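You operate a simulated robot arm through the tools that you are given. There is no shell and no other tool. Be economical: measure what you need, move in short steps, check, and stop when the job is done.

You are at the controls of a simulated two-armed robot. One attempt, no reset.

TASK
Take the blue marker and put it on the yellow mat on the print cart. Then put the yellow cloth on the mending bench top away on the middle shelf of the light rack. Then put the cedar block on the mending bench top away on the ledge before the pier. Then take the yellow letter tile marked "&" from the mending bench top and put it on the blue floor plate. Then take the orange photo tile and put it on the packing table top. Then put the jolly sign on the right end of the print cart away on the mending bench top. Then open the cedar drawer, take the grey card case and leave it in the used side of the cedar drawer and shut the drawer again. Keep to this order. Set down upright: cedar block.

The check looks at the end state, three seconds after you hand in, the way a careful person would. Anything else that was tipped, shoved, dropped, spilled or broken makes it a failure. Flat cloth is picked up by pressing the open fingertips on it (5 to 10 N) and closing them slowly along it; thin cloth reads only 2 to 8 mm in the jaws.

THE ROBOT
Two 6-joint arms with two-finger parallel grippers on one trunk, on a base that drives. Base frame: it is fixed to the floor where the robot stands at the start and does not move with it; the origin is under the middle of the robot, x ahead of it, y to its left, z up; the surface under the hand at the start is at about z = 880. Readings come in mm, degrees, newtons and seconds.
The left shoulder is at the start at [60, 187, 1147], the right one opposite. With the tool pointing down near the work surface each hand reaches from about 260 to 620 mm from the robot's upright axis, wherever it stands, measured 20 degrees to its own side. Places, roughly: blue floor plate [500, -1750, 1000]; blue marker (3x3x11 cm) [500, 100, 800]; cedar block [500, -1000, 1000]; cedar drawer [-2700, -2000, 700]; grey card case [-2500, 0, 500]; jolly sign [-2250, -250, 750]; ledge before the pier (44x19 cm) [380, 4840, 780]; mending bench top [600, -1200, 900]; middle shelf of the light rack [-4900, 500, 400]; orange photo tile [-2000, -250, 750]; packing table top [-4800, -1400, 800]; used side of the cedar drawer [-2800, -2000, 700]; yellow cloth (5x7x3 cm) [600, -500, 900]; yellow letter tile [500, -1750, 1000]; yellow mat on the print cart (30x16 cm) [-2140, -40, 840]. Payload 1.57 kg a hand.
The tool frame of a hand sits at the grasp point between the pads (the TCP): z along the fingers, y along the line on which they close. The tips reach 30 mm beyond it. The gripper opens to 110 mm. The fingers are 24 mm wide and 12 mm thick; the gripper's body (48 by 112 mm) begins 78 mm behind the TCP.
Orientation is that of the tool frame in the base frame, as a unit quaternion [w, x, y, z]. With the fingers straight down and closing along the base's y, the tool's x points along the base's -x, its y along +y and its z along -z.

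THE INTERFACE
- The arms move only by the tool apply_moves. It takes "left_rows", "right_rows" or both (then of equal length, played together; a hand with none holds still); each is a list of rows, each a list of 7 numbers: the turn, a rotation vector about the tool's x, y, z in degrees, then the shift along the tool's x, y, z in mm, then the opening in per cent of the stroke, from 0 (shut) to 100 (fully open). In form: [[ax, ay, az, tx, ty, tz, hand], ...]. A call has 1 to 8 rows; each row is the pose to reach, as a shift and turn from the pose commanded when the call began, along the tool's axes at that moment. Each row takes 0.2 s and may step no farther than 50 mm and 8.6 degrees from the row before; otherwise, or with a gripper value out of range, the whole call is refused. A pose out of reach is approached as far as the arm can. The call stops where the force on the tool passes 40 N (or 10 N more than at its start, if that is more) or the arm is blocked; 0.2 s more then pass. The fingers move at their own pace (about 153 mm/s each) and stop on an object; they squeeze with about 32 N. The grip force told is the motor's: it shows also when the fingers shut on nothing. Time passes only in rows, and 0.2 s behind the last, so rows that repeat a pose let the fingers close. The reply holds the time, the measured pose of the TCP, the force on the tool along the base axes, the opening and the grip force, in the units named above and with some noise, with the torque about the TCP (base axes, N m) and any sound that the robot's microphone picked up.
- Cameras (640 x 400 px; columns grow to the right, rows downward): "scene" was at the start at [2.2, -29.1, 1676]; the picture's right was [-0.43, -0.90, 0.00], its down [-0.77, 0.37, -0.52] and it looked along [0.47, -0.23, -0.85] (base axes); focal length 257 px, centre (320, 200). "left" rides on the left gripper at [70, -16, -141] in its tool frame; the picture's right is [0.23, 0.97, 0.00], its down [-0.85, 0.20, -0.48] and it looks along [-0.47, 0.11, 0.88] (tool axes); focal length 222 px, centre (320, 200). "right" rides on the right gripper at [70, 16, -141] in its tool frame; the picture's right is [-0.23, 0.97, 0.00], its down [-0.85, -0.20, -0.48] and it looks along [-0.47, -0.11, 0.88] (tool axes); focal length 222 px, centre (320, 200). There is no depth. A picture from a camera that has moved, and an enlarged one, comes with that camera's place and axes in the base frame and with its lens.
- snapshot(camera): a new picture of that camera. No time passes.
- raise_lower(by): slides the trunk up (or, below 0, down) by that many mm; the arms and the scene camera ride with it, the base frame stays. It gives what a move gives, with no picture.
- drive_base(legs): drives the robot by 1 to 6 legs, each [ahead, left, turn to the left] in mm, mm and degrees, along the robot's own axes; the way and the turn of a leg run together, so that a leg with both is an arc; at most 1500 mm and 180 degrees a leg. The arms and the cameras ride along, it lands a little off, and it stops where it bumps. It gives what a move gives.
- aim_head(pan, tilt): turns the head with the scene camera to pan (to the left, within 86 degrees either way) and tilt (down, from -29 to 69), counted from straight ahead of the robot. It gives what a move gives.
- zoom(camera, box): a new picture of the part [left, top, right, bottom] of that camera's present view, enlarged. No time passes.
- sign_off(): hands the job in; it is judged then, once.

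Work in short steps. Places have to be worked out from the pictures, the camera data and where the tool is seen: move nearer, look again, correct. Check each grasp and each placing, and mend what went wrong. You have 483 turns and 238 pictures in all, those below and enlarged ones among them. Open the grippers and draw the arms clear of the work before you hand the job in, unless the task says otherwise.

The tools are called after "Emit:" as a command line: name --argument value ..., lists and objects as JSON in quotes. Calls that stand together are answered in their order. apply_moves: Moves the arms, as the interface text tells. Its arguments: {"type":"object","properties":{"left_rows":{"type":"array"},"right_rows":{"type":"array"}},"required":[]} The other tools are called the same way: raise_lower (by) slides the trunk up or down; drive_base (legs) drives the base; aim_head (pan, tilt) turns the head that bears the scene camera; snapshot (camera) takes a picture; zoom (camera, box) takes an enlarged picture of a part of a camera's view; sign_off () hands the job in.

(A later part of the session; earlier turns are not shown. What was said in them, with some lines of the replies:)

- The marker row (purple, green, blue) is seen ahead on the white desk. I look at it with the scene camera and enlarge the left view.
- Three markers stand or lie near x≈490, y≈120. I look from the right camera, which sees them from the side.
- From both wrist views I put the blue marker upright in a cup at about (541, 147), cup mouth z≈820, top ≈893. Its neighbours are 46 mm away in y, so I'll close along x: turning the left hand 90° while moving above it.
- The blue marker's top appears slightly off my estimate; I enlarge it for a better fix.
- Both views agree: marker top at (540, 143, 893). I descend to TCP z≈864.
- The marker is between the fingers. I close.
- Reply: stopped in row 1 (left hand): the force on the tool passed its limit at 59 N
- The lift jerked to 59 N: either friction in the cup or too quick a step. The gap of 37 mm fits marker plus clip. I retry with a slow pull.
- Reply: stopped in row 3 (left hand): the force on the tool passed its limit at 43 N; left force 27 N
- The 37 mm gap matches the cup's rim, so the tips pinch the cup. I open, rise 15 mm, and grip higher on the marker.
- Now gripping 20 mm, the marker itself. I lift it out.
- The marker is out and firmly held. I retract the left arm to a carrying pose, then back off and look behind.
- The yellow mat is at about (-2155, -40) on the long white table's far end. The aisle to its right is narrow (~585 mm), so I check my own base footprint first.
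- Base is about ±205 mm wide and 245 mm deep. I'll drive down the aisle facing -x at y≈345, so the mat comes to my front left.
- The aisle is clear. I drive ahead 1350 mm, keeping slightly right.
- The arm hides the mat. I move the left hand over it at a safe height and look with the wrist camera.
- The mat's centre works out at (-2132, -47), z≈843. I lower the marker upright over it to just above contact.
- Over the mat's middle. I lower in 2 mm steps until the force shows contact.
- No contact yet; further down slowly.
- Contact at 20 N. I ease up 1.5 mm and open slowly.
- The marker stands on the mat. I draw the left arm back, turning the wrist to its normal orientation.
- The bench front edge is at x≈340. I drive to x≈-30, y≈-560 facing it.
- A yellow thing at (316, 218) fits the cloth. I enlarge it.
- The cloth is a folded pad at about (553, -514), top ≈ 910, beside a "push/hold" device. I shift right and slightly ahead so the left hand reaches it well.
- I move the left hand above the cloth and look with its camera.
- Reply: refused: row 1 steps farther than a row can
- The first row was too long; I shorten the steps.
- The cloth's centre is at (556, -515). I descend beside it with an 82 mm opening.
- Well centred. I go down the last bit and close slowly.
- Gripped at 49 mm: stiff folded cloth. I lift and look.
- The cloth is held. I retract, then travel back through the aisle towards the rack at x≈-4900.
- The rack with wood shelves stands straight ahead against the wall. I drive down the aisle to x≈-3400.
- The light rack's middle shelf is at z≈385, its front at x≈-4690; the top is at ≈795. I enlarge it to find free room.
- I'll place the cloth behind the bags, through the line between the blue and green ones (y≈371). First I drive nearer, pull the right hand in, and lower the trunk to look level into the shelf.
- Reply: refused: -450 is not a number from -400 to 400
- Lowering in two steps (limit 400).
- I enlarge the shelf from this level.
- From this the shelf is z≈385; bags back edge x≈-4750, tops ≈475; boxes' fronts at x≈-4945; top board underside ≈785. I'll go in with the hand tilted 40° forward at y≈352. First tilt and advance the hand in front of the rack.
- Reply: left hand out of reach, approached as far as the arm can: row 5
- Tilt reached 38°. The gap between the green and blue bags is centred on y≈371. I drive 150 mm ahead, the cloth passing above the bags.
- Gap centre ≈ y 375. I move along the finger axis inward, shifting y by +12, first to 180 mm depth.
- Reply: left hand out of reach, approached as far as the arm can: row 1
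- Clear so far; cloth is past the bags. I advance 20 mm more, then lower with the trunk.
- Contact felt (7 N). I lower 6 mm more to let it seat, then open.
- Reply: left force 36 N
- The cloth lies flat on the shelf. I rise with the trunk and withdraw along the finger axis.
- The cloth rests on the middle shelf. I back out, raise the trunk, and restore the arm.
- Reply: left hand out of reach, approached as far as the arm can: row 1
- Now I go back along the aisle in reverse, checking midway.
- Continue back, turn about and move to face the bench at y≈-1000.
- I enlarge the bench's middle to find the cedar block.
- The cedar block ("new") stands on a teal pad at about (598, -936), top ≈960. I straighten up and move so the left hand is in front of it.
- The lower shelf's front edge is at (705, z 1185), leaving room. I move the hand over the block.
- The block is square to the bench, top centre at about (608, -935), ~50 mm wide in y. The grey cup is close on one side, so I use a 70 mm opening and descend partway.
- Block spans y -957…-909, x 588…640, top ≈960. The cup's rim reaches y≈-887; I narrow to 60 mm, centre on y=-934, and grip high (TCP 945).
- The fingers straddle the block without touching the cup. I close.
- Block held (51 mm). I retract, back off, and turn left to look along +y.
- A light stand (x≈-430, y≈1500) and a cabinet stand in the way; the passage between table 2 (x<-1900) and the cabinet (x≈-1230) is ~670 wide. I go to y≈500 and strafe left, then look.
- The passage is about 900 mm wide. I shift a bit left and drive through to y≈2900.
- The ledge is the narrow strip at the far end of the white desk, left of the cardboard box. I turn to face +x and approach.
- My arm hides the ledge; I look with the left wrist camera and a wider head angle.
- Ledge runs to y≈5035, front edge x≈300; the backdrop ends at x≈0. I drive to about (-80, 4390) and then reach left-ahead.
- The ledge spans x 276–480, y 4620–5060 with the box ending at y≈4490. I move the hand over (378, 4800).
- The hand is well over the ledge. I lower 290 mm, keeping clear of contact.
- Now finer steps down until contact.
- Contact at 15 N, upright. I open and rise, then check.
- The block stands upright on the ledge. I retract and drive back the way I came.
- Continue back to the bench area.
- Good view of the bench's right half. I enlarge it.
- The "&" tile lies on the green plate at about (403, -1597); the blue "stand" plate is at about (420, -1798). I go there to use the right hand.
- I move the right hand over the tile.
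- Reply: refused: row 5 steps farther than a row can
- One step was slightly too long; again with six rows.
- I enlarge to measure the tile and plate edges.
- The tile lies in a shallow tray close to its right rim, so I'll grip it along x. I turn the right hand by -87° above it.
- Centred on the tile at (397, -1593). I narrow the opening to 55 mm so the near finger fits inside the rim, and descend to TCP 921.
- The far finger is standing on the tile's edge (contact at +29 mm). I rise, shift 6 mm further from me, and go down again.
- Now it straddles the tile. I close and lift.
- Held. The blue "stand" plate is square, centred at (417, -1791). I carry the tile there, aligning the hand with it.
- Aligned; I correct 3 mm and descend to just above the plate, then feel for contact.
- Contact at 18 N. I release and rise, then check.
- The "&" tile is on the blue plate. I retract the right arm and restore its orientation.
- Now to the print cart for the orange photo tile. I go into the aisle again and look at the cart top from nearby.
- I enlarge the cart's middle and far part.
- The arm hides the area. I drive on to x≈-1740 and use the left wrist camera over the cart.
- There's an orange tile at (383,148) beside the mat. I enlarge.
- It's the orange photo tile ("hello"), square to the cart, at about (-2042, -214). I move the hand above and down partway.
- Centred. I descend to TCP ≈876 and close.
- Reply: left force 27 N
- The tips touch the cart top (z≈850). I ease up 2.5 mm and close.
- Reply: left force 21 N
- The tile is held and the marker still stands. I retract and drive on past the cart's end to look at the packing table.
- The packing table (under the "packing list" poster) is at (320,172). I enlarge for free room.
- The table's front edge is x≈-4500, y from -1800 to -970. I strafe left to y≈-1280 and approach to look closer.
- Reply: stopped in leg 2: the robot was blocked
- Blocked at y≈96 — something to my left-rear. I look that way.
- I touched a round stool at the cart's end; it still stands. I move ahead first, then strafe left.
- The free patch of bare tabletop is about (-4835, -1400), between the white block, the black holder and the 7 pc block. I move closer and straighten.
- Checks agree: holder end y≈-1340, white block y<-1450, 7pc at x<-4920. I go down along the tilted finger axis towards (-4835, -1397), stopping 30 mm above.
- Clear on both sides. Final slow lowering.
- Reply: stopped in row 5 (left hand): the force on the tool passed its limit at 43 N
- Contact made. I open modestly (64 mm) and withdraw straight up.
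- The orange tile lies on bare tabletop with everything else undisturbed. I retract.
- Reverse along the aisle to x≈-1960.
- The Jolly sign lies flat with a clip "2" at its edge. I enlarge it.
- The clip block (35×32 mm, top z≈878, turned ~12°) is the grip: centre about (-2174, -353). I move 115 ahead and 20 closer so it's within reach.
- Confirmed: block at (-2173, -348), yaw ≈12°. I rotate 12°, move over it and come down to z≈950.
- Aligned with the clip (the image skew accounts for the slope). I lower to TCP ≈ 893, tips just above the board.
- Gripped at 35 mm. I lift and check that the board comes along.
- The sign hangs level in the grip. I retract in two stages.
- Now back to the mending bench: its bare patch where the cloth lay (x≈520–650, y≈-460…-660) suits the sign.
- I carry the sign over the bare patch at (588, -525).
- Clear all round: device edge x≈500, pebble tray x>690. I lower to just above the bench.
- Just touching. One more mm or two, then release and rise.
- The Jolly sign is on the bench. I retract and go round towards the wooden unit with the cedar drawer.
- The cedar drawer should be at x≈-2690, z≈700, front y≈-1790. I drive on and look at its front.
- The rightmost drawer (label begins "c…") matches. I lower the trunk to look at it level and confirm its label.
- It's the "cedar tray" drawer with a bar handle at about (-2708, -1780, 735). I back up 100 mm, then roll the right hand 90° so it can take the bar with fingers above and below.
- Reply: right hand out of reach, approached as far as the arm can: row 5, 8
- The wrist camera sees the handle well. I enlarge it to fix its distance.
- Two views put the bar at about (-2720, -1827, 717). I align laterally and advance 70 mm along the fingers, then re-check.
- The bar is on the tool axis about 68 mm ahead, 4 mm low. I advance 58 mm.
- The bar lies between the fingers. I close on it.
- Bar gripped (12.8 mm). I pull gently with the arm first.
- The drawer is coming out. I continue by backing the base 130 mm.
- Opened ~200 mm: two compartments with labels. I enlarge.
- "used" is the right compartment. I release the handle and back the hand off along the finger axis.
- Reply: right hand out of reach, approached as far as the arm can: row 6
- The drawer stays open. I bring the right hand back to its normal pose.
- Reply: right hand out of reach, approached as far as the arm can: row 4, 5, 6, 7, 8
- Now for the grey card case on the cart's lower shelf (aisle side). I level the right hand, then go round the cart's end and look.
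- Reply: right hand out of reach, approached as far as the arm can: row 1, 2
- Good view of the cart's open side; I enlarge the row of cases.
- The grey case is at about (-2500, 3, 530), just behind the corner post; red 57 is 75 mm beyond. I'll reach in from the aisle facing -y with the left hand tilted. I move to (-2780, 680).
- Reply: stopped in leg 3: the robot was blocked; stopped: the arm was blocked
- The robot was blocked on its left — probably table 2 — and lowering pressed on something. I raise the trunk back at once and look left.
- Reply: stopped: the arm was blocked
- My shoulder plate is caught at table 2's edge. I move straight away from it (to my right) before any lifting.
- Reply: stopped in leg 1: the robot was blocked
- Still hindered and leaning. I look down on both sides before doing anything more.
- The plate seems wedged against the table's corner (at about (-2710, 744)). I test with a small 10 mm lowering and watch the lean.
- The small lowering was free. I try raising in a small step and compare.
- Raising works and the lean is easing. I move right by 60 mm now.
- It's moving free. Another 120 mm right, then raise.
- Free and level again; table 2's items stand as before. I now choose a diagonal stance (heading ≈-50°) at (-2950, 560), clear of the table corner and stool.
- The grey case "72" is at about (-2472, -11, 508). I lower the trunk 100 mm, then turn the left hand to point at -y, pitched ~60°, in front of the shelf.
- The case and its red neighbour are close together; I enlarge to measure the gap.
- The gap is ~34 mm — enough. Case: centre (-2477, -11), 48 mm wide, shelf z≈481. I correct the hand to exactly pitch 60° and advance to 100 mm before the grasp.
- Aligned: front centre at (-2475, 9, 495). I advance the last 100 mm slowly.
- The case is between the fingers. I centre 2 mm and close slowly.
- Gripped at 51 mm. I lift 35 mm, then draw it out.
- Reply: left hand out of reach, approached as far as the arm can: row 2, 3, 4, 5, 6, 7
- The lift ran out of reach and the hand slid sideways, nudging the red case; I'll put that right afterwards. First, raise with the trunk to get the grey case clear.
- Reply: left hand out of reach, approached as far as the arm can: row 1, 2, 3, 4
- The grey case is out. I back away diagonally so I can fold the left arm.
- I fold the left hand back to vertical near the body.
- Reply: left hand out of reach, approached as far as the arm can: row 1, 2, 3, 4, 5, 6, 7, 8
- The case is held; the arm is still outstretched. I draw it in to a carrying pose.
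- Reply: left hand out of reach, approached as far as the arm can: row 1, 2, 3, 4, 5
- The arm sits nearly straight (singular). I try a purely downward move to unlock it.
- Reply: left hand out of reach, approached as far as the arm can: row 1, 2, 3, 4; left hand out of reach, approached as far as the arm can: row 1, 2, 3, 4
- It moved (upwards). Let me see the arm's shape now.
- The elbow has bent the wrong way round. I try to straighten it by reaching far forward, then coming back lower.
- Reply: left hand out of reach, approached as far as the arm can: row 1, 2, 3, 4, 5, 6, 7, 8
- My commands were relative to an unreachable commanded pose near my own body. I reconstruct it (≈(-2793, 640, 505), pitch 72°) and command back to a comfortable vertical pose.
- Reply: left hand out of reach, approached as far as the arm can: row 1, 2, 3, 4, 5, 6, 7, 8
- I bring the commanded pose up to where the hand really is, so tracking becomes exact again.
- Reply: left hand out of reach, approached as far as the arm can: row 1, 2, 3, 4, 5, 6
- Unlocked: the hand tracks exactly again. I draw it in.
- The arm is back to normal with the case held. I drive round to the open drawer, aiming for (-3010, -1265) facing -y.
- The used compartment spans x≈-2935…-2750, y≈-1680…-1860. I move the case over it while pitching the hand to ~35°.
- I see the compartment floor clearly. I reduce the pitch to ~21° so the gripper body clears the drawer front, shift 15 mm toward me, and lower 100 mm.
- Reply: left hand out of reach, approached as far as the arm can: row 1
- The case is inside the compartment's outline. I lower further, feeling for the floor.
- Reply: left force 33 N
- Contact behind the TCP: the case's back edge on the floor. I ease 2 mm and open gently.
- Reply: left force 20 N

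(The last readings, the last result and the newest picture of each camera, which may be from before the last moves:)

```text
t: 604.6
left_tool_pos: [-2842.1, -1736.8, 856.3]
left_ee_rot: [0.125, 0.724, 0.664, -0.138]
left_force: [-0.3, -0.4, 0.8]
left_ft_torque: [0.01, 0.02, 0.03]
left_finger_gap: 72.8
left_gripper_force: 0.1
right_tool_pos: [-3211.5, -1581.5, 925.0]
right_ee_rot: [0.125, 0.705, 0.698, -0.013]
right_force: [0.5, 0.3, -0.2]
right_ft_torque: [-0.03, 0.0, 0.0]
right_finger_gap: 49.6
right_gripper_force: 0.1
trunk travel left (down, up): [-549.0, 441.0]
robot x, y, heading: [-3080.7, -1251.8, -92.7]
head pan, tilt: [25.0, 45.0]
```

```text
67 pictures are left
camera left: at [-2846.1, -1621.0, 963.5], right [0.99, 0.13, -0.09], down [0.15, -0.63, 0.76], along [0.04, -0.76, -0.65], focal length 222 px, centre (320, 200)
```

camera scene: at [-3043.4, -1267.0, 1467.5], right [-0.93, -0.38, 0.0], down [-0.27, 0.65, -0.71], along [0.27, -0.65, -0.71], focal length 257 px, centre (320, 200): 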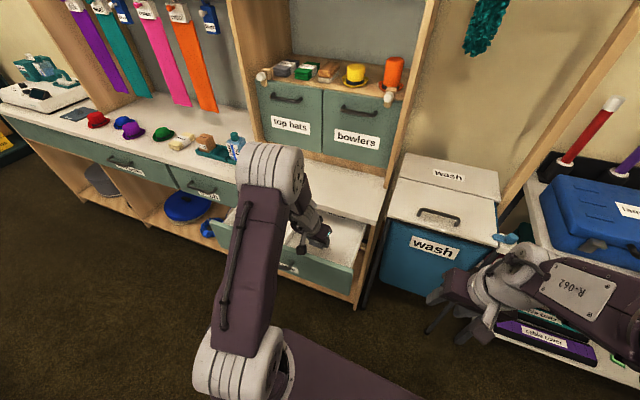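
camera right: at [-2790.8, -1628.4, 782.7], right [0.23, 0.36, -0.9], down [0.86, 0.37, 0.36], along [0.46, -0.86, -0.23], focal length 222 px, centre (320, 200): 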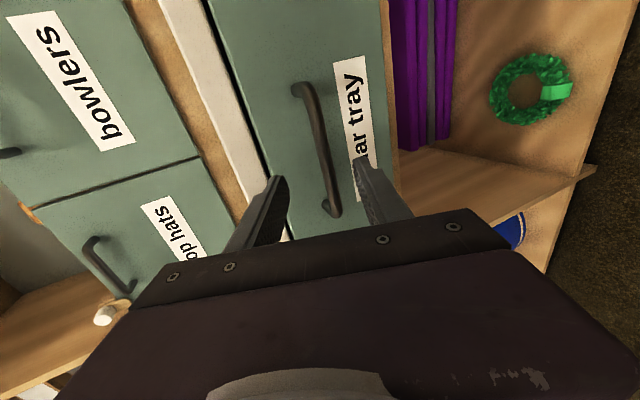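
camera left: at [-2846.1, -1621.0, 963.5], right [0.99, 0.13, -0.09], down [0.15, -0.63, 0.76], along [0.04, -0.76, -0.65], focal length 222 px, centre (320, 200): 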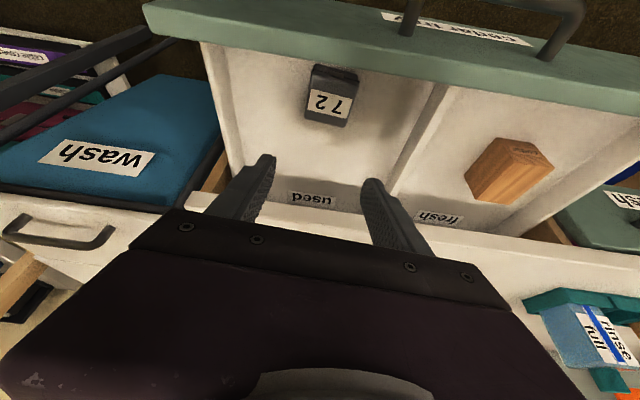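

The case stands upright in the used side. I withdraw the hand over the drawer front, closing the fingers for pushing.

Emit:
apply_moves --left_rows '[[0, 5, 0, 20, 0, -30, 40], [0, 10, 0, 55, 0, -45, 20], [0, 15, 0, 95, 0, -60, 0], [0, 20.5, 0, 132, 0, -73, 0], [0, 20.5, 0, 165, 0, -80, 0]]'

Emit:
drive_base --legs '[[0, 0, 2.7], [0, 175, 0]]'

Emit:
aim_head --pan 0 --tilt 45

Emit:
snapshot --camera "scene"

```text
t: 605.8
left_tool_pos: [-2823.5, -1556.0, 869.2]
left_ee_rot: [0.005, 0.737, 0.676, -0.007]
left_force: [-0.2, 1.0, 0.0]
left_ft_torque: [-0.03, 0.03, 0.03]
left_finger_gap: 0.1
left_gripper_force: 21.2
right_tool_pos: [-3210.8, -1582.0, 924.6]
right_ee_rot: [0.126, 0.704, 0.699, -0.013]
right_force: [0.2, 1.4, 0.2]
right_ft_torque: [0.02, 0.01, 0.01]
right_finger_gap: 49.5
right_gripper_force: 0.0
trunk travel left (down, up): [-549.0, 441.0]
robot x, y, heading: [-3075.5, -1251.2, -92.7]
head pan, tilt: [25.0, 45.0]
```

```text
t: 607.7
left_tool_pos: [-2630.2, -1543.3, 868.3]
left_ee_rot: [0.005, 0.72, 0.694, -0.007]
left_force: [0.2, 0.7, 0.1]
left_ft_torque: [0.02, 0.04, 0.05]
left_finger_gap: 0.0
left_gripper_force: 21.0
right_tool_pos: [-3015.0, -1587.9, 925.2]
right_ee_rot: [0.125, 0.687, 0.716, -0.011]
right_force: [-0.4, 0.0, -0.3]
right_ft_torque: [-0.02, 0.02, -0.02]
right_finger_gap: 49.7
right_gripper_force: 0.1
trunk travel left (down, up): [-549.0, 441.0]
robot x, y, heading: [-2897.8, -1250.0, -90.2]
head pan, tilt: [25.0, 45.0]
```

```text
t: 608.6
left_tool_pos: [-2631.2, -1543.1, 868.2]
left_ee_rot: [0.005, 0.72, 0.694, -0.008]
left_force: [0.5, 0.4, -0.1]
left_ft_torque: [-0.01, 0.01, 0.0]
left_finger_gap: 0.0
left_gripper_force: 21.2
right_tool_pos: [-3016.7, -1589.2, 925.9]
right_ee_rot: [0.125, 0.687, 0.716, -0.01]
right_force: [-0.1, -0.4, 0.0]
right_ft_torque: [0.02, 0.01, -0.02]
right_finger_gap: 49.2
right_gripper_force: 0.0
trunk travel left (down, up): [-549.0, 441.0]
robot x, y, heading: [-2902.7, -1251.0, -89.7]
head pan, tilt: [0.0, 45.0]
```

```text
66 pictures are left
camera scene: at [-2899.6, -1271.6, 1467.5], right [-1.0, 0.0, 0.0], down [0.0, 0.71, -0.71], along [0.0, -0.71, -0.71], focal length 257 px, centre (320, 200)
```

scene: 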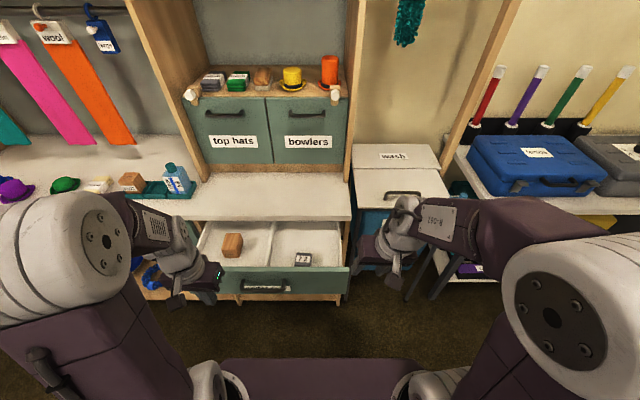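

The drawer holds both blocks neatly. To shut it I'll push the bar with closed fingertips, hand pitched ~66°. I back up 250 mm and set that pose.

Emit:
drive_base --legs '[[-250, 0, 0]]'

Emit:
apply_moves --left_rows '[[0, -8.3, 0, -33.5, -11.7, 17, 0], [0, -16.6, 0, -67, -23.5, 34, 0], [0, -24.9, 0, -100.5, -35, 51, 0], [0, -33.2, 0, -134, -47, 68, 0], [0, -41.5, 0, -167.5, -58.7, 85, 0], [0, -49.8, 0, -201, -70.5, 103, 0], [0, -58.1, 0, -234.5, -82, 120, 0], [0, -66, 0, -268, -94, 137, 0]]'

Emit:
snapshot --camera "left"

Emit:
snapshot --camera "scene"

```text
t: 610.4
left_tool_pos: [-2630.9, -1296.1, 867.3]
left_ee_rot: [0.005, 0.718, 0.696, -0.007]
left_force: [0.4, -0.1, -1.1]
left_ft_torque: [0.02, -0.01, -0.01]
left_finger_gap: 0.1
left_gripper_force: 21.1
right_tool_pos: [-3015.8, -1341.8, 924.3]
right_ee_rot: [0.125, 0.685, 0.718, -0.011]
right_force: [0.9, 0.2, 0.3]
right_ft_torque: [-0.03, -0.01, -0.02]
right_finger_gap: 49.7
right_gripper_force: 0.1
trunk travel left (down, up): [-549.0, 441.0]
robot x, y, heading: [-2905.4, -1004.2, -89.7]
head pan, tilt: [0.0, 45.0]
```

```text
t: 612.2
left_tool_pos: [-2684.0, -1606.5, 745.9]
left_ee_rot: [0.34, 0.592, 0.594, -0.425]
left_force: [0.2, 0.9, -1.0]
left_ft_torque: [-0.02, -0.01, -0.01]
left_finger_gap: 0.0
left_gripper_force: 21.2
left hand out of reach, approached as far as the arm can: row 3, 4, 5, 6, 7, 8
right_tool_pos: [-3015.9, -1343.3, 925.1]
right_ee_rot: [0.124, 0.686, 0.717, -0.01]
right_force: [0.6, 0.0, 0.0]
right_ft_torque: [0.01, 0.0, 0.0]
right_finger_gap: 49.8
right_gripper_force: 0.0
trunk travel left (down, up): [-549.0, 441.0]
robot x, y, heading: [-2900.2, -1002.1, -89.3]
head pan, tilt: [0.0, 45.0]
```

```text
65 pictures are left
camera left: at [-2691.0, -1449.6, 742.6], right [0.95, 0.03, -0.31], down [0.3, 0.07, 0.95], along [0.05, -1.0, 0.05], focal length 222 px, centre (320, 200)
```

left: 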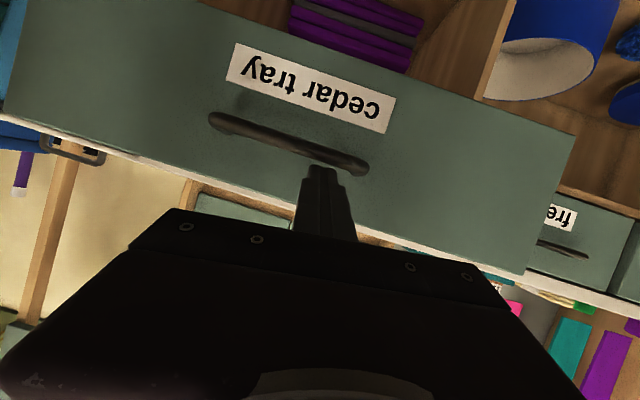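

```text
64 pictures are left
camera scene: at [-2899.5, -1026.4, 1467.5], right [-1.0, -0.01, 0.0], down [-0.01, 0.71, -0.71], along [0.0, -0.71, -0.71], focal length 257 px, centre (320, 200)
```

scene: 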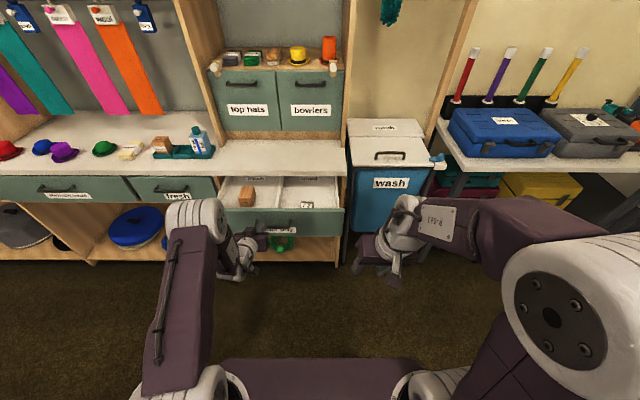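

The tips sit just above the bar's end. I step back, shift to the bar's middle and 17 mm lower, so the tips push on the bar itself.

Emit:
apply_moves --left_rows '[[0, 0, 0, 14.5, -2, -31.8, 0], [0, 0, 0, 24, -20, -26, 0], [0, 0, 0, 33, -35, -21, 0]]'

Emit:
snapshot --camera "left"

```text
t: 613.0
left_tool_pos: [-2699.5, -1582.8, 732.3]
left_ee_rot: [0.326, 0.593, 0.595, -0.434]
left_force: [0.6, 0.9, 0.1]
left_ft_torque: [0.01, 0.03, -0.01]
left_finger_gap: 0.0
left_gripper_force: 21.2
left hand out of reach, approached as far as the arm can: row 1, 2, 3
right_tool_pos: [-3015.7, -1343.4, 925.0]
right_ee_rot: [0.125, 0.685, 0.717, -0.009]
right_force: [0.3, -0.3, -0.2]
right_ft_torque: [-0.03, -0.03, 0.02]
right_finger_gap: 49.5
right_gripper_force: 0.0
trunk travel left (down, up): [-549.0, 441.0]
robot x, y, heading: [-2900.9, -1005.7, -89.5]
head pan, tilt: [0.0, 45.0]
```

```text
63 pictures are left
camera left: at [-2702.8, -1425.6, 730.9], right [0.94, 0.02, -0.33], down [0.33, 0.05, 0.94], along [0.04, -1.0, 0.05], focal length 222 px, centre (320, 200)
```

left: 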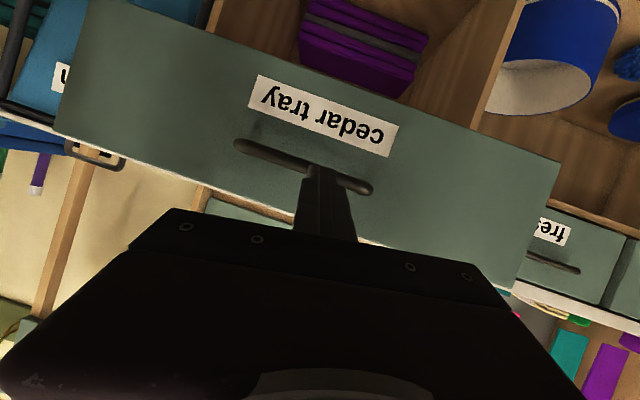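

The tips now face the bar's middle. I drive forward 100 mm to push.

Emit:
drive_base --legs '[[100, 0, 0]]'

Emit:
snapshot --camera "scene"

```text
t: 614.1
left_tool_pos: [-2699.2, -1685.3, 730.7]
left_ee_rot: [0.327, 0.592, 0.596, -0.433]
left_force: [0.6, -0.8, 0.1]
left_ft_torque: [0.0, 0.02, -0.02]
left_finger_gap: 0.0
left_gripper_force: 21.8
right_tool_pos: [-3015.3, -1444.5, 924.3]
right_ee_rot: [0.125, 0.686, 0.717, -0.01]
right_force: [0.3, -0.2, 0.0]
right_ft_torque: [0.02, -0.01, -0.02]
right_finger_gap: 49.7
right_gripper_force: 0.2
trunk travel left (down, up): [-549.0, 441.0]
robot x, y, heading: [-2902.5, -1103.6, -89.8]
head pan, tilt: [0.0, 45.0]
```

```text
62 pictures are left
camera scene: at [-2899.8, -1127.1, 1467.4], right [-1.0, -0.01, 0.0], down [0.0, 0.71, -0.71], along [0.0, -0.71, -0.71], focal length 257 px, centre (320, 200)
```

scene: 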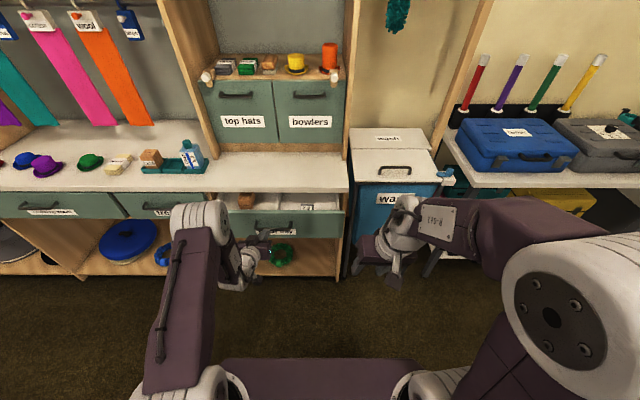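

The drawer is sliding in. I push another 100 mm.

Emit:
drive_base --legs '[[98, 0, 0]]'

Emit:
zoom --camera "scene" --box '[190, 120, 370, 240]'

```text
t: 615.3
left_tool_pos: [-2697.4, -1782.1, 733.1]
left_ee_rot: [0.325, 0.593, 0.595, -0.434]
left_force: [-0.6, -0.1, 0.0]
left_ft_torque: [-0.04, -0.02, 0.04]
left_finger_gap: 0.0
left_gripper_force: 21.3
right_tool_pos: [-3014.5, -1542.0, 925.1]
right_ee_rot: [0.125, 0.685, 0.717, -0.009]
right_force: [-0.4, -0.1, 0.1]
right_ft_torque: [-0.01, 0.02, -0.03]
right_finger_gap: 49.5
right_gripper_force: 0.0
trunk travel left (down, up): [-549.0, 441.0]
robot x, y, heading: [-2899.7, -1203.5, -89.4]
head pan, tilt: [0.0, 45.0]
```

```text
3.33 times, centred on (280, 180) of scene
camera zoom: at [-2899.1, -1224.9, 1467.4], right [-1.0, -0.01, 0.0], down [0.0, 0.71, -0.71], along [0.0, -0.71, -0.71], focal length 856 px, centre (453, 267)
```

zoom: 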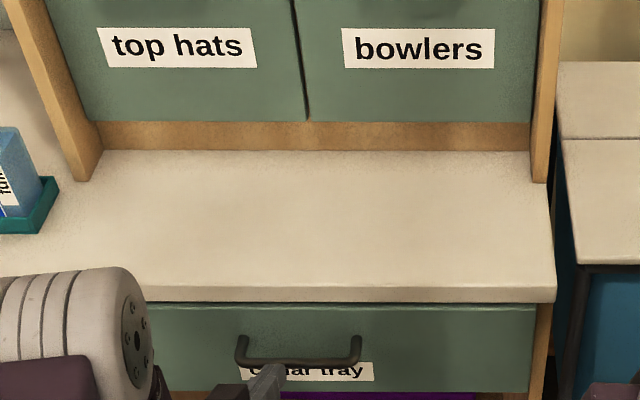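

Nearly shut. I finish with small arm pushes until the force rises.

Emit:
apply_moves --left_rows '[[0, 0, 0, -1.7, 0, 3.6, 0], [0, 0, 0, -3.4, 0, 7.2, 0], [0, 0, 0, -5, 0, 10.8, 0], [0, 0, 0, -6.7, 0, 14.4, 0], [0, 0, 0, -8.4, 0, 18, 0]]'

```text
t: 616.4
left_tool_pos: [-2698.7, -1791.2, 732.8]
left_ee_rot: [0.324, 0.593, 0.598, -0.431]
left_force: [1.3, 22.6, 14.4]
left_ft_torque: [-0.07, -0.12, 0.17]
left_finger_gap: 0.0
left_gripper_force: 20.7
right_tool_pos: [-3015.0, -1535.6, 927.4]
right_ee_rot: [0.127, 0.685, 0.718, -0.011]
right_force: [0.5, -0.4, -0.7]
right_ft_torque: [-0.02, 0.01, 0.03]
right_finger_gap: 49.3
right_gripper_force: 0.0
trunk travel left (down, up): [-549.0, 441.0]
robot x, y, heading: [-2900.2, -1201.4, -89.4]
head pan, tilt: [0.0, 45.0]
stopped in row 5 (left hand): the force on the tool passed its limit at 44 N (the readings are from after the stop); the commanded pose is now the measured one
```

The drawer is shut (44 N stop at the expected place). I back off and check.

Emit:
drive_base --legs '[[-200, 0, 0]]'

Emit:
zoom --camera "scene" --box '[190, 130, 370, 260]'

```text
t: 618.0
left_tool_pos: [-2700.6, -1600.5, 729.7]
left_ee_rot: [0.322, 0.594, 0.598, -0.431]
left_force: [-0.1, 0.6, -1.1]
left_ft_torque: [0.0, 0.0, -0.01]
left_finger_gap: 0.1
left_gripper_force: 21.2
right_tool_pos: [-3016.0, -1345.3, 925.4]
right_ee_rot: [0.126, 0.685, 0.718, -0.011]
right_force: [0.0, -0.2, 0.6]
right_ft_torque: [-0.03, 0.0, 0.0]
right_finger_gap: 49.4
right_gripper_force: 0.1
trunk travel left (down, up): [-549.0, 441.0]
robot x, y, heading: [-2900.4, -1006.4, -89.3]
head pan, tilt: [0.0, 45.0]
```

```text
3.08 times, centred on (280, 195) of scene
camera zoom: at [-2900.6, -1026.9, 1467.5], right [-1.0, -0.01, 0.0], down [-0.01, 0.71, -0.71], along [0.01, -0.71, -0.71], focal length 790 px, centre (443, 215)
```

zoom: 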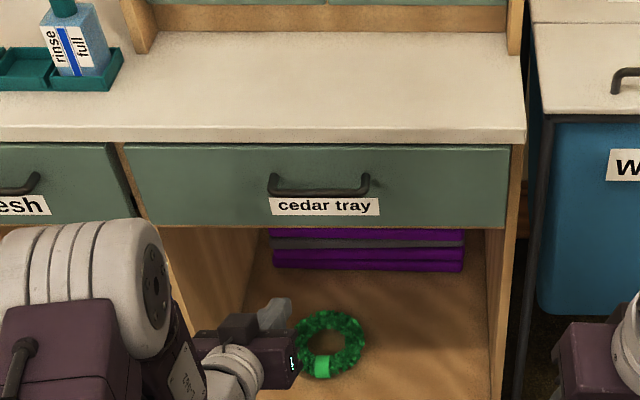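

The drawer is flush. Now I must put the red case "57" back where it stood. First restore the left hand, then go round again.

Emit:
apply_moves --left_rows '[[0, 8.2, 0, -1, 4, -38, 0], [0, 16.4, 0, -2, 8, -76, 0], [0, 24.6, 0, -4, 11, -113, 0], [0, 32.8, 0, -5, 15, -151, 0], [0, 41, 0, -6, 19, -189, 0], [0, 49.2, 0, -7, 22, -227, 0], [0, 57.4, 0, -9, 26, -264, 0], [0, 65, 0, -10, 30, -302, 0]]'

Emit:
drive_base --legs '[[0, -520, -0.5], [-1400, 0, 0], [0, 0, 39]]'

```text
t: 619.8
left_tool_pos: [-2631.4, -1335.4, 861.7]
left_ee_rot: [-0.05, 0.732, 0.678, -0.042]
left_force: [-0.1, 0.3, -0.3]
left_ft_torque: [0.0, -0.03, 0.02]
left_finger_gap: 0.2
left_gripper_force: 21.3
right_tool_pos: [-3015.2, -1345.1, 924.3]
right_ee_rot: [0.126, 0.684, 0.718, -0.009]
right_force: [0.3, -0.6, 0.1]
right_ft_torque: [0.0, -0.06, 0.01]
right_finger_gap: 49.6
right_gripper_force: 0.0
trunk travel left (down, up): [-549.0, 441.0]
robot x, y, heading: [-2904.0, -1006.0, -89.6]
head pan, tilt: [0.0, 45.0]
```

```text
t: 631.2
left_tool_pos: [-3018.4, 297.0, 861.6]
left_ee_rot: [-0.032, 0.465, 0.883, -0.057]
left_force: [-0.8, -1.0, 0.7]
left_ft_torque: [0.0, 0.02, -0.01]
left_finger_gap: 0.0
left_gripper_force: 22.1
right_tool_pos: [-3309.2, 46.5, 924.6]
right_ee_rot: [0.121, 0.406, 0.905, 0.033]
right_force: [0.4, 0.1, 0.5]
right_ft_torque: [0.02, -0.01, -0.01]
right_finger_gap: 49.6
right_gripper_force: 0.1
trunk travel left (down, up): [-549.0, 441.0]
robot x, y, heading: [-3434.0, 382.6, -50.5]
head pan, tilt: [0.0, 45.0]
```

Emit:
drive_base --legs '[[265, 474, 0]]'

Emit:
aim_head --pan 5 --tilt 40

Emit:
snapshot --camera "scene"

Emit:
zoom --camera "scene" --box '[180, 180, 380, 300]'

```text
t: 634.3
left_tool_pos: [-2481.7, 380.0, 861.7]
left_ee_rot: [-0.032, 0.468, 0.881, -0.057]
left_force: [-0.3, 0.9, -0.3]
left_ft_torque: [-0.01, 0.02, -0.01]
left_finger_gap: 0.1
left_gripper_force: 21.2
right_tool_pos: [-2776.7, 133.4, 925.8]
right_ee_rot: [0.121, 0.409, 0.904, 0.033]
right_force: [-0.3, 0.1, -0.2]
right_ft_torque: [0.0, -0.03, -0.01]
right_finger_gap: 49.2
right_gripper_force: 0.1
trunk travel left (down, up): [-549.0, 441.0]
robot x, y, heading: [-2898.7, 470.8, -51.1]
head pan, tilt: [0.0, 45.0]
```

```text
t: 635.0
left_tool_pos: [-2481.6, 380.6, 861.2]
left_ee_rot: [-0.033, 0.468, 0.881, -0.057]
left_force: [0.2, -0.3, -0.6]
left_ft_torque: [0.01, 0.03, 0.01]
left_finger_gap: 0.1
left_gripper_force: 21.6
right_tool_pos: [-2776.4, 132.6, 925.5]
right_ee_rot: [0.121, 0.41, 0.903, 0.034]
right_force: [0.1, -0.3, -0.5]
right_ft_torque: [0.01, 0.03, 0.0]
right_finger_gap: 49.7
right_gripper_force: 0.2
trunk travel left (down, up): [-549.0, 441.0]
robot x, y, heading: [-2900.0, 468.7, -51.0]
head pan, tilt: [5.0, 40.0]
```

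```text
59 pictures are left
camera scene: at [-2875.6, 455.8, 1474.7], right [-0.72, -0.69, 0.0], down [-0.45, 0.46, -0.77], along [0.53, -0.55, -0.64], focal length 257 px, centre (320, 200)
```

scene: 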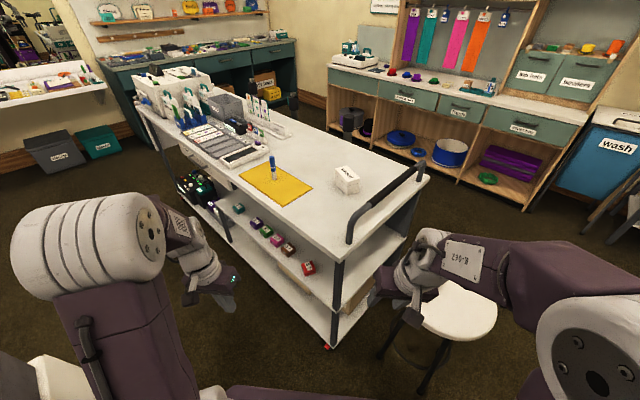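

```text
3.20 times, centred on (280, 240) of scene
camera zoom: at [-2875.6, 455.8, 1474.7], right [-0.72, -0.69, 0.0], down [-0.45, 0.46, -0.77], along [0.53, -0.55, -0.64], focal length 821 px, centre (448, 72)
```

zoom: 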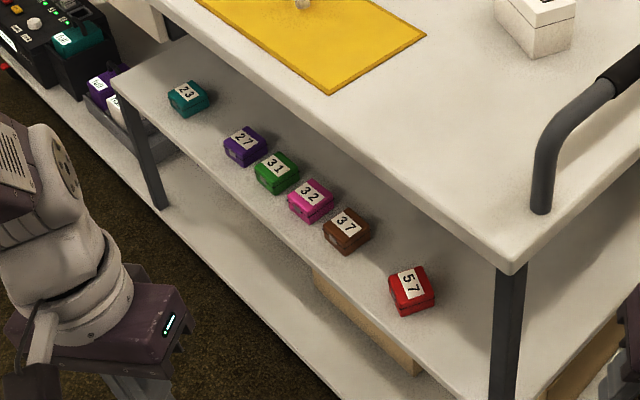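

Red sits at (-2365, -4), turned ~28°; it was at (-2398, -3), square. I'll straddle it with wide-open fingers and close so it squares up, then slide it back — no lifting. First lower and set the pitched pose.

Emit:
raise_lower --by -200

Emit:
apply_moves --left_rows '[[1.38, -7.01, 4.31, -33.85, -7.2, 11.6, 30], [2.76, -14.02, 8.62, -67.7, -14.4, 23.2, 60], [4.14, -21.03, 12.93, -101.5, -21.6, 34.9, 100], [5.52, -28.05, 17.25, -135.4, -28.8, 46.5, 100], [6.9, -35.06, 21.56, -169.2, -36, 58.1, 100], [8.29, -42.07, 25.87, -203.1, -43.2, 69.7, 100], [9.67, -49.09, 30.18, -236.9, -50.4, 81.4, 100], [11.05, -56.1, 34.5, -270.8, -57.6, 93, 100]]'

Emit:
snapshot --camera "left"

```text
t: 637.2
left_tool_pos: [-2482.0, 379.8, 661.5]
left_ee_rot: [-0.033, 0.469, 0.881, -0.058]
left_force: [0.1, -0.1, -0.5]
left_ft_torque: [-0.01, 0.0, 0.02]
left_finger_gap: 0.0
left_gripper_force: 21.3
right_tool_pos: [-2776.7, 134.1, 726.1]
right_ee_rot: [0.122, 0.41, 0.904, 0.033]
right_force: [-0.4, -0.6, -0.1]
right_ft_torque: [0.0, -0.02, -0.02]
right_finger_gap: 49.8
right_gripper_force: 0.1
trunk travel left (down, up): [-349.0, 641.0]
robot x, y, heading: [-2899.7, 468.6, -50.9]
head pan, tilt: [5.0, 40.0]
```

```text
t: 639.0
left_tool_pos: [-2388.4, 118.8, 575.5]
left_ee_rot: [0.354, 0.612, 0.611, -0.355]
left_force: [-0.1, 1.1, 0.2]
left_ft_torque: [0.0, -0.01, -0.01]
left_finger_gap: 110.1
left_gripper_force: 0.0
right_tool_pos: [-2776.2, 133.0, 724.0]
right_ee_rot: [0.121, 0.409, 0.904, 0.033]
right_force: [1.4, -0.3, 0.8]
right_ft_torque: [0.0, 0.01, 0.03]
right_finger_gap: 49.9
right_gripper_force: 0.1
trunk travel left (down, up): [-349.0, 641.0]
robot x, y, heading: [-2897.2, 472.2, -50.9]
head pan, tilt: [5.0, 40.0]
```

```text
57 pictures are left
camera left: at [-2404.5, 274.7, 586.0], right [0.97, 0.11, -0.2], down [0.2, -0.01, 0.98], along [0.11, -0.99, -0.03], focal length 222 px, centre (320, 200)
```

left: 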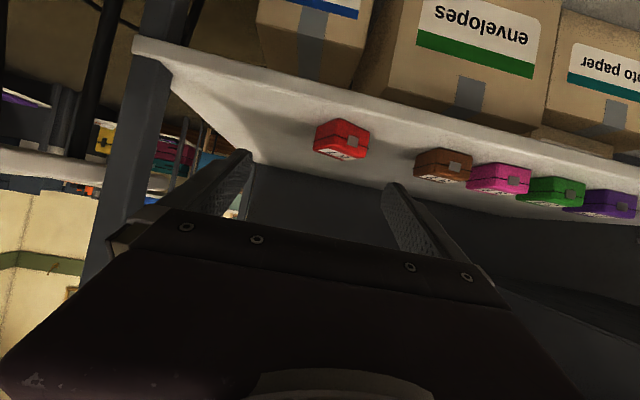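

Red is between the open fingers. I shift 6 mm and advance 130 mm along the axis.

Emit:
apply_moves --left_rows '[[0, 0, 0, 0, 6, 35, 100], [0, 0, 0, 0, 6, 70, 100], [0, 0, 0, 0, 6, 100, 100], [0, 0, 0, 0, 6, 120, 100], [0, 0, 0, 0, 6, 130, 100]]'

Emit:
zoom --camera "left" --box '[200, 80, 440, 250]'

```text
t: 640.2
left_tool_pos: [-2382.6, 5.2, 511.5]
left_ee_rot: [0.354, 0.611, 0.613, -0.354]
left_force: [-0.3, 0.3, 0.1]
left_ft_torque: [0.0, 0.0, -0.02]
left_finger_gap: 109.8
left_gripper_force: 0.1
right_tool_pos: [-2776.4, 134.0, 724.2]
right_ee_rot: [0.121, 0.41, 0.903, 0.032]
right_force: [1.4, 0.3, -0.5]
right_ft_torque: [-0.02, 0.02, -0.02]
right_finger_gap: 49.5
right_gripper_force: 0.2
trunk travel left (down, up): [-349.0, 641.0]
robot x, y, heading: [-2898.7, 470.7, -50.9]
head pan, tilt: [5.0, 40.0]
```

```text
2.35 times, centred on (320, 165) of left
camera zoom: at [-2398.5, 161.7, 522.7], right [0.97, 0.11, -0.2], down [0.2, -0.01, 0.98], along [0.11, -0.99, -0.03], focal length 523 px, centre (320, 282)
```

zoom: 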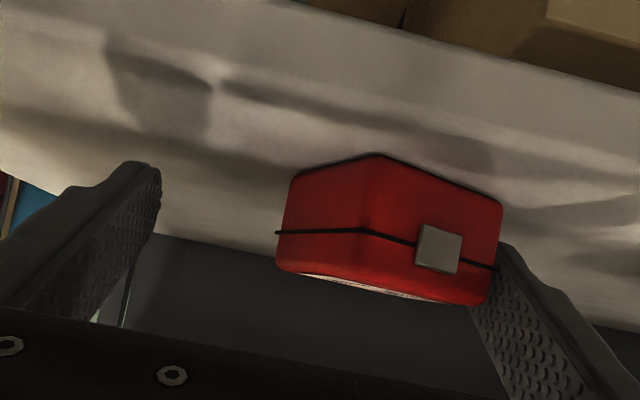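

I close in small steps to square and centre it.

Emit:
apply_moves --left_rows '[[0, 0, 0, 0, 0, 0, 90], [0, 0, 0, 0, 0, 0, 80], [0, 0, 0, 0, 0, 0, 72], [0, 0, 0, 0, 0, 0, 65], [0, 0, 0, 0, 0, 0, 59], [0, 0, 0, 0, 0, 0, 54], [0, 0, 0, 0, 0, 0, 49], [0, 0, 0, 0, 0, 0, 46]]'

Emit:
zoom --camera "left" --box '[200, 80, 440, 250]'

```text
t: 642.0
left_tool_pos: [-2382.6, 5.7, 511.7]
left_ee_rot: [0.354, 0.612, 0.612, -0.354]
left_force: [0.3, -0.1, 0.0]
left_ft_torque: [0.01, 0.0, 0.02]
left_finger_gap: 51.6
left_gripper_force: 16.2
right_tool_pos: [-2777.1, 134.2, 725.2]
right_ee_rot: [0.121, 0.41, 0.904, 0.032]
right_force: [0.7, -0.7, -0.1]
right_ft_torque: [-0.01, -0.01, -0.02]
right_finger_gap: 49.3
right_gripper_force: 0.0
trunk travel left (down, up): [-349.0, 641.0]
robot x, y, heading: [-2899.0, 468.0, -51.2]
head pan, tilt: [5.0, 40.0]
```

```text
2.35 times, centred on (320, 165) of left
camera zoom: at [-2398.3, 161.9, 523.0], right [0.97, 0.11, -0.2], down [0.2, -0.01, 0.98], along [0.11, -0.99, -0.03], focal length 523 px, centre (320, 282)
```

zoom: 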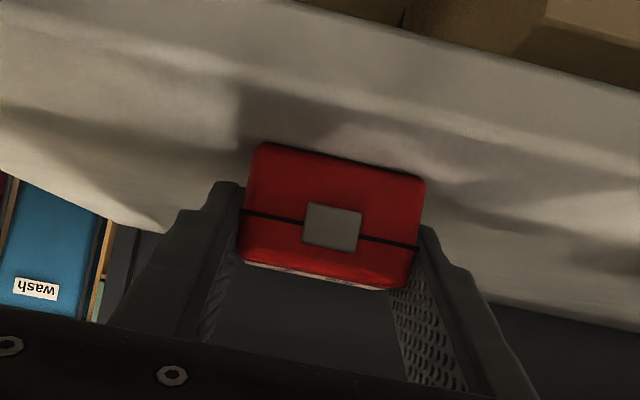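

Squared up. By the same measuring it originally stood 11 mm further left and ~5 mm nearer; I slide it there, then open.

Emit:
apply_moves --left_rows '[[0, 0, 0, 0.8, -4, -1.5, 46], [0, 0, 0, 1.6, -8, -3, 46], [0, 0, 0, 2.5, -11, -4.3, 46], [0, 0, 0, 2.5, -11, -4.3, 49], [0, 0, 0, 2.5, -11, -4.3, 55], [0, 0, 0, 2.5, -11, -4.3, 65]]'

Emit:
apply_moves --left_rows '[[0, 0, 0, 0, 0, -30, 65], [0, 0, 0, 0, 0, -60, 65], [0, 0, 0, 0, 0, -95, 65], [0, 0, 0, 0, 0, -130, 65]]'

Emit:
snapshot --camera "left"

```text
t: 643.4
left_tool_pos: [-2392.5, 9.7, 511.6]
left_ee_rot: [0.354, 0.612, 0.612, -0.354]
left_force: [0.1, -0.3, 0.4]
left_ft_torque: [0.0, -0.01, -0.01]
left_finger_gap: 71.5
left_gripper_force: 0.0
right_tool_pos: [-2775.4, 133.2, 725.7]
right_ee_rot: [0.121, 0.41, 0.904, 0.033]
right_force: [0.4, -0.8, 0.0]
right_ft_torque: [-0.01, 0.01, 0.01]
right_finger_gap: 49.2
right_gripper_force: 0.0
trunk travel left (down, up): [-349.0, 641.0]
robot x, y, heading: [-2898.0, 471.3, -51.2]
head pan, tilt: [5.0, 40.0]
```

```text
t: 644.4
left_tool_pos: [-2393.2, 120.6, 575.0]
left_ee_rot: [0.354, 0.612, 0.613, -0.354]
left_force: [0.4, 0.3, 0.2]
left_ft_torque: [-0.01, -0.02, -0.02]
left_finger_gap: 71.5
left_gripper_force: 0.0
right_tool_pos: [-2776.5, 134.6, 724.5]
right_ee_rot: [0.123, 0.409, 0.904, 0.033]
right_force: [0.3, -0.8, 0.0]
right_ft_torque: [0.0, -0.02, 0.02]
right_finger_gap: 49.5
right_gripper_force: 0.0
trunk travel left (down, up): [-349.0, 641.0]
robot x, y, heading: [-2895.9, 471.4, -51.2]
head pan, tilt: [5.0, 40.0]
```

```text
54 pictures are left
camera left: at [-2408.7, 277.8, 587.0], right [0.97, 0.11, -0.2], down [0.2, -0.01, 0.98], along [0.11, -0.99, -0.03], focal length 222 px, centre (320, 200)
```

left: 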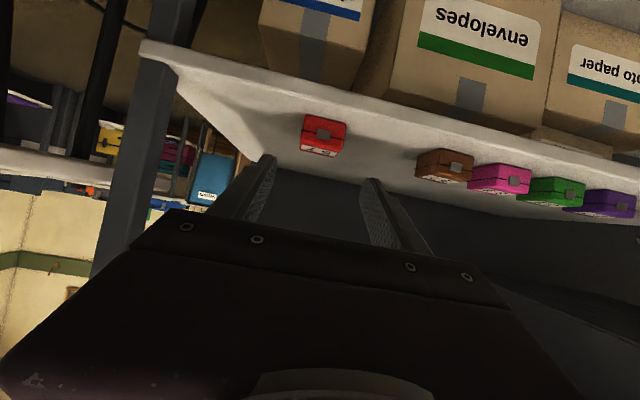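

Red is back in line. I fold the left arm back the way it came and raise the trunk.

Emit:
apply_moves --left_rows '[[-1.38, 7.01, -4.31, 7.1, -11.1, -33.9, 65], [-2.76, 14.02, -8.62, 14.2, -22.2, -67.8, 65], [-4.14, 21.03, -12.93, 21.3, -33.3, -101.6, 65], [-5.52, 28.05, -17.25, 28.5, -44.5, -135.4, 65], [-6.9, 35.06, -21.56, 35.6, -55.6, -169.2, 65], [-8.29, 42.07, -25.87, 42.7, -66.7, -203.1, 65], [-9.67, 49.09, -30.18, 49.8, -77.8, -237, 65], [-11.05, 56.1, -34.5, 57, -89, -270.8, 65]]'

Emit:
raise_lower --by 400

Emit:
aim_head --pan 20 --tilt 40

Emit:
snapshot --camera "scene"

```text
t: 646.2
left_tool_pos: [-2484.6, 385.1, 661.4]
left_ee_rot: [-0.033, 0.467, 0.882, -0.057]
left_force: [-0.8, 0.5, 0.0]
left_ft_torque: [0.01, 0.03, -0.01]
left_finger_gap: 71.8
left_gripper_force: 0.1
right_tool_pos: [-2776.5, 134.7, 725.1]
right_ee_rot: [0.122, 0.41, 0.903, 0.033]
right_force: [0.9, 0.6, -0.4]
right_ft_torque: [0.02, 0.0, -0.02]
right_finger_gap: 49.5
right_gripper_force: 0.1
trunk travel left (down, up): [-349.0, 641.0]
robot x, y, heading: [-2899.5, 469.2, -51.2]
head pan, tilt: [5.0, 40.0]
```

```text
t: 650.0
left_tool_pos: [-2484.0, 384.2, 1060.6]
left_ee_rot: [-0.033, 0.468, 0.881, -0.058]
left_force: [-0.5, 0.3, -0.2]
left_ft_torque: [-0.02, 0.01, 0.01]
left_finger_gap: 71.4
left_gripper_force: 0.1
right_tool_pos: [-2776.8, 133.6, 1125.4]
right_ee_rot: [0.122, 0.409, 0.904, 0.033]
right_force: [0.2, -0.5, 0.2]
right_ft_torque: [0.01, -0.02, -0.03]
right_finger_gap: 49.6
right_gripper_force: 0.3
trunk travel left (down, up): [-749.0, 241.0]
robot x, y, heading: [-2897.0, 466.2, -51.1]
head pan, tilt: [5.0, 40.0]
```

```text
t: 650.8
left_tool_pos: [-2484.1, 384.8, 1060.8]
left_ee_rot: [-0.032, 0.468, 0.881, -0.058]
left_force: [0.3, 0.4, -0.1]
left_ft_torque: [0.01, -0.02, 0.02]
left_finger_gap: 71.7
left_gripper_force: 0.0
right_tool_pos: [-2775.6, 133.7, 1126.0]
right_ee_rot: [0.121, 0.409, 0.904, 0.032]
right_force: [-0.5, 1.0, 0.0]
right_ft_torque: [-0.03, -0.01, 0.01]
right_finger_gap: 49.4
right_gripper_force: 0.0
trunk travel left (down, up): [-749.0, 241.0]
robot x, y, heading: [-2897.6, 470.9, -51.2]
head pan, tilt: [20.0, 40.0]
```

```text
53 pictures are left
camera scene: at [-2861.9, 473.0, 1674.7], right [-0.52, -0.86, 0.0], down [-0.55, 0.33, -0.77], along [0.66, -0.4, -0.64], focal length 257 px, centre (320, 200)
```

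scene: 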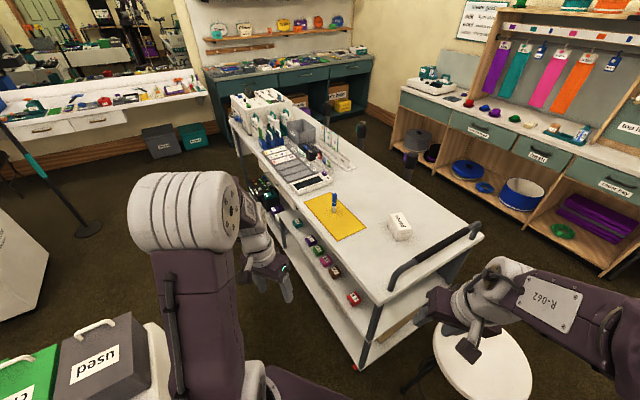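

All is in order: marker on the mat, cases in line, drawer shut. I open both grippers and move back a little.

Emit:
apply_moves --left_rows '[[0, 0, 0, 0, 0, -10, 100], [0, 0, 0, 0, 0, -20, 100]]' --right_rows '[[0, 0, 0, 0, 0, 0, 100], [0, 0, 0, 0, 0, 0, 100]]'

Emit:
drive_base --legs '[[0, -150, 0]]'

Emit:
aim_head --pan 80 --tilt 40

Emit:
snapshot --camera "scene"

```text
t: 651.4
left_tool_pos: [-2481.8, 386.6, 1080.2]
left_ee_rot: [-0.033, 0.468, 0.881, -0.058]
left_force: [0.3, 0.1, 0.1]
left_ft_torque: [0.03, -0.03, -0.02]
left_finger_gap: 110.0
left_gripper_force: 0.0
right_tool_pos: [-2777.0, 133.8, 1125.4]
right_ee_rot: [0.123, 0.41, 0.903, 0.033]
right_force: [0.2, -0.6, 0.5]
right_ft_torque: [0.02, 0.01, -0.02]
right_finger_gap: 110.1
right_gripper_force: 0.1
trunk travel left (down, up): [-749.0, 241.0]
robot x, y, heading: [-2897.6, 469.1, -51.2]
head pan, tilt: [20.0, 40.0]
```

```text
t: 652.7
left_tool_pos: [-2594.4, 296.1, 1079.2]
left_ee_rot: [-0.033, 0.467, 0.882, -0.059]
left_force: [-0.8, 0.6, -0.6]
left_ft_torque: [-0.01, -0.02, -0.02]
left_finger_gap: 109.7
left_gripper_force: 0.1
right_tool_pos: [-2890.6, 43.0, 1125.1]
right_ee_rot: [0.121, 0.409, 0.904, 0.032]
right_force: [0.0, 0.1, -0.3]
right_ft_torque: [-0.01, 0.05, -0.01]
right_finger_gap: 109.9
right_gripper_force: 0.0
trunk travel left (down, up): [-749.0, 241.0]
robot x, y, heading: [-3007.6, 379.8, -50.7]
head pan, tilt: [20.0, 40.0]
```

```text
t: 654.0
left_tool_pos: [-2595.8, 295.1, 1081.7]
left_ee_rot: [-0.033, 0.467, 0.882, -0.058]
left_force: [0.2, 0.3, 0.4]
left_ft_torque: [0.01, 0.0, -0.01]
left_finger_gap: 109.8
left_gripper_force: 0.1
right_tool_pos: [-2891.2, 40.9, 1125.1]
right_ee_rot: [0.121, 0.409, 0.904, 0.033]
right_force: [-0.3, 1.7, -0.1]
right_ft_torque: [-0.01, -0.03, -0.03]
right_finger_gap: 110.0
right_gripper_force: 0.1
trunk travel left (down, up): [-749.0, 241.0]
robot x, y, heading: [-3013.3, 378.6, -50.9]
head pan, tilt: [80.0, 40.0]
```

```text
52 pictures are left
camera scene: at [-2975.5, 464.9, 1674.8], right [0.48, -0.87, 0.0], down [-0.56, -0.31, -0.77], along [0.67, 0.37, -0.64], focal length 257 px, centre (320, 200)
```

scene: 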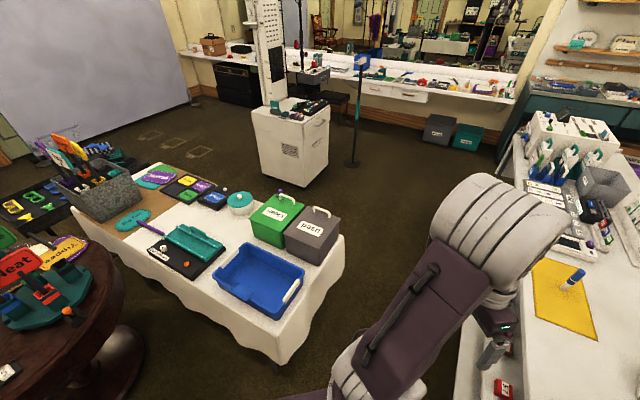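

Table 2 and everything on it stand undisturbed. I hand the job in.

Emit:
sign_off

```text
The job is handed in.
```

I did all seven tasks in the order given and handed the job in; I don't have the verdict yet. There were three unplanned contacts on the way:

- **Red case "57":** I nudged it on the print cart's lower shelf while taking out the grey case. I put it back to within a few millimetres of where I measured it before.
- **Round stool:** I bumped it once, at the end of the print cart. It stayed upright, but I couldn't check whether it shifted.
- **Side table with the blue tray:** the robot got briefly wedged against its corner. Everything on it was still standing when I checked afterwards.

I took the blue plate labelled "stand" on the mending bench top to be the blue floor plate, and set the "&" tile there.
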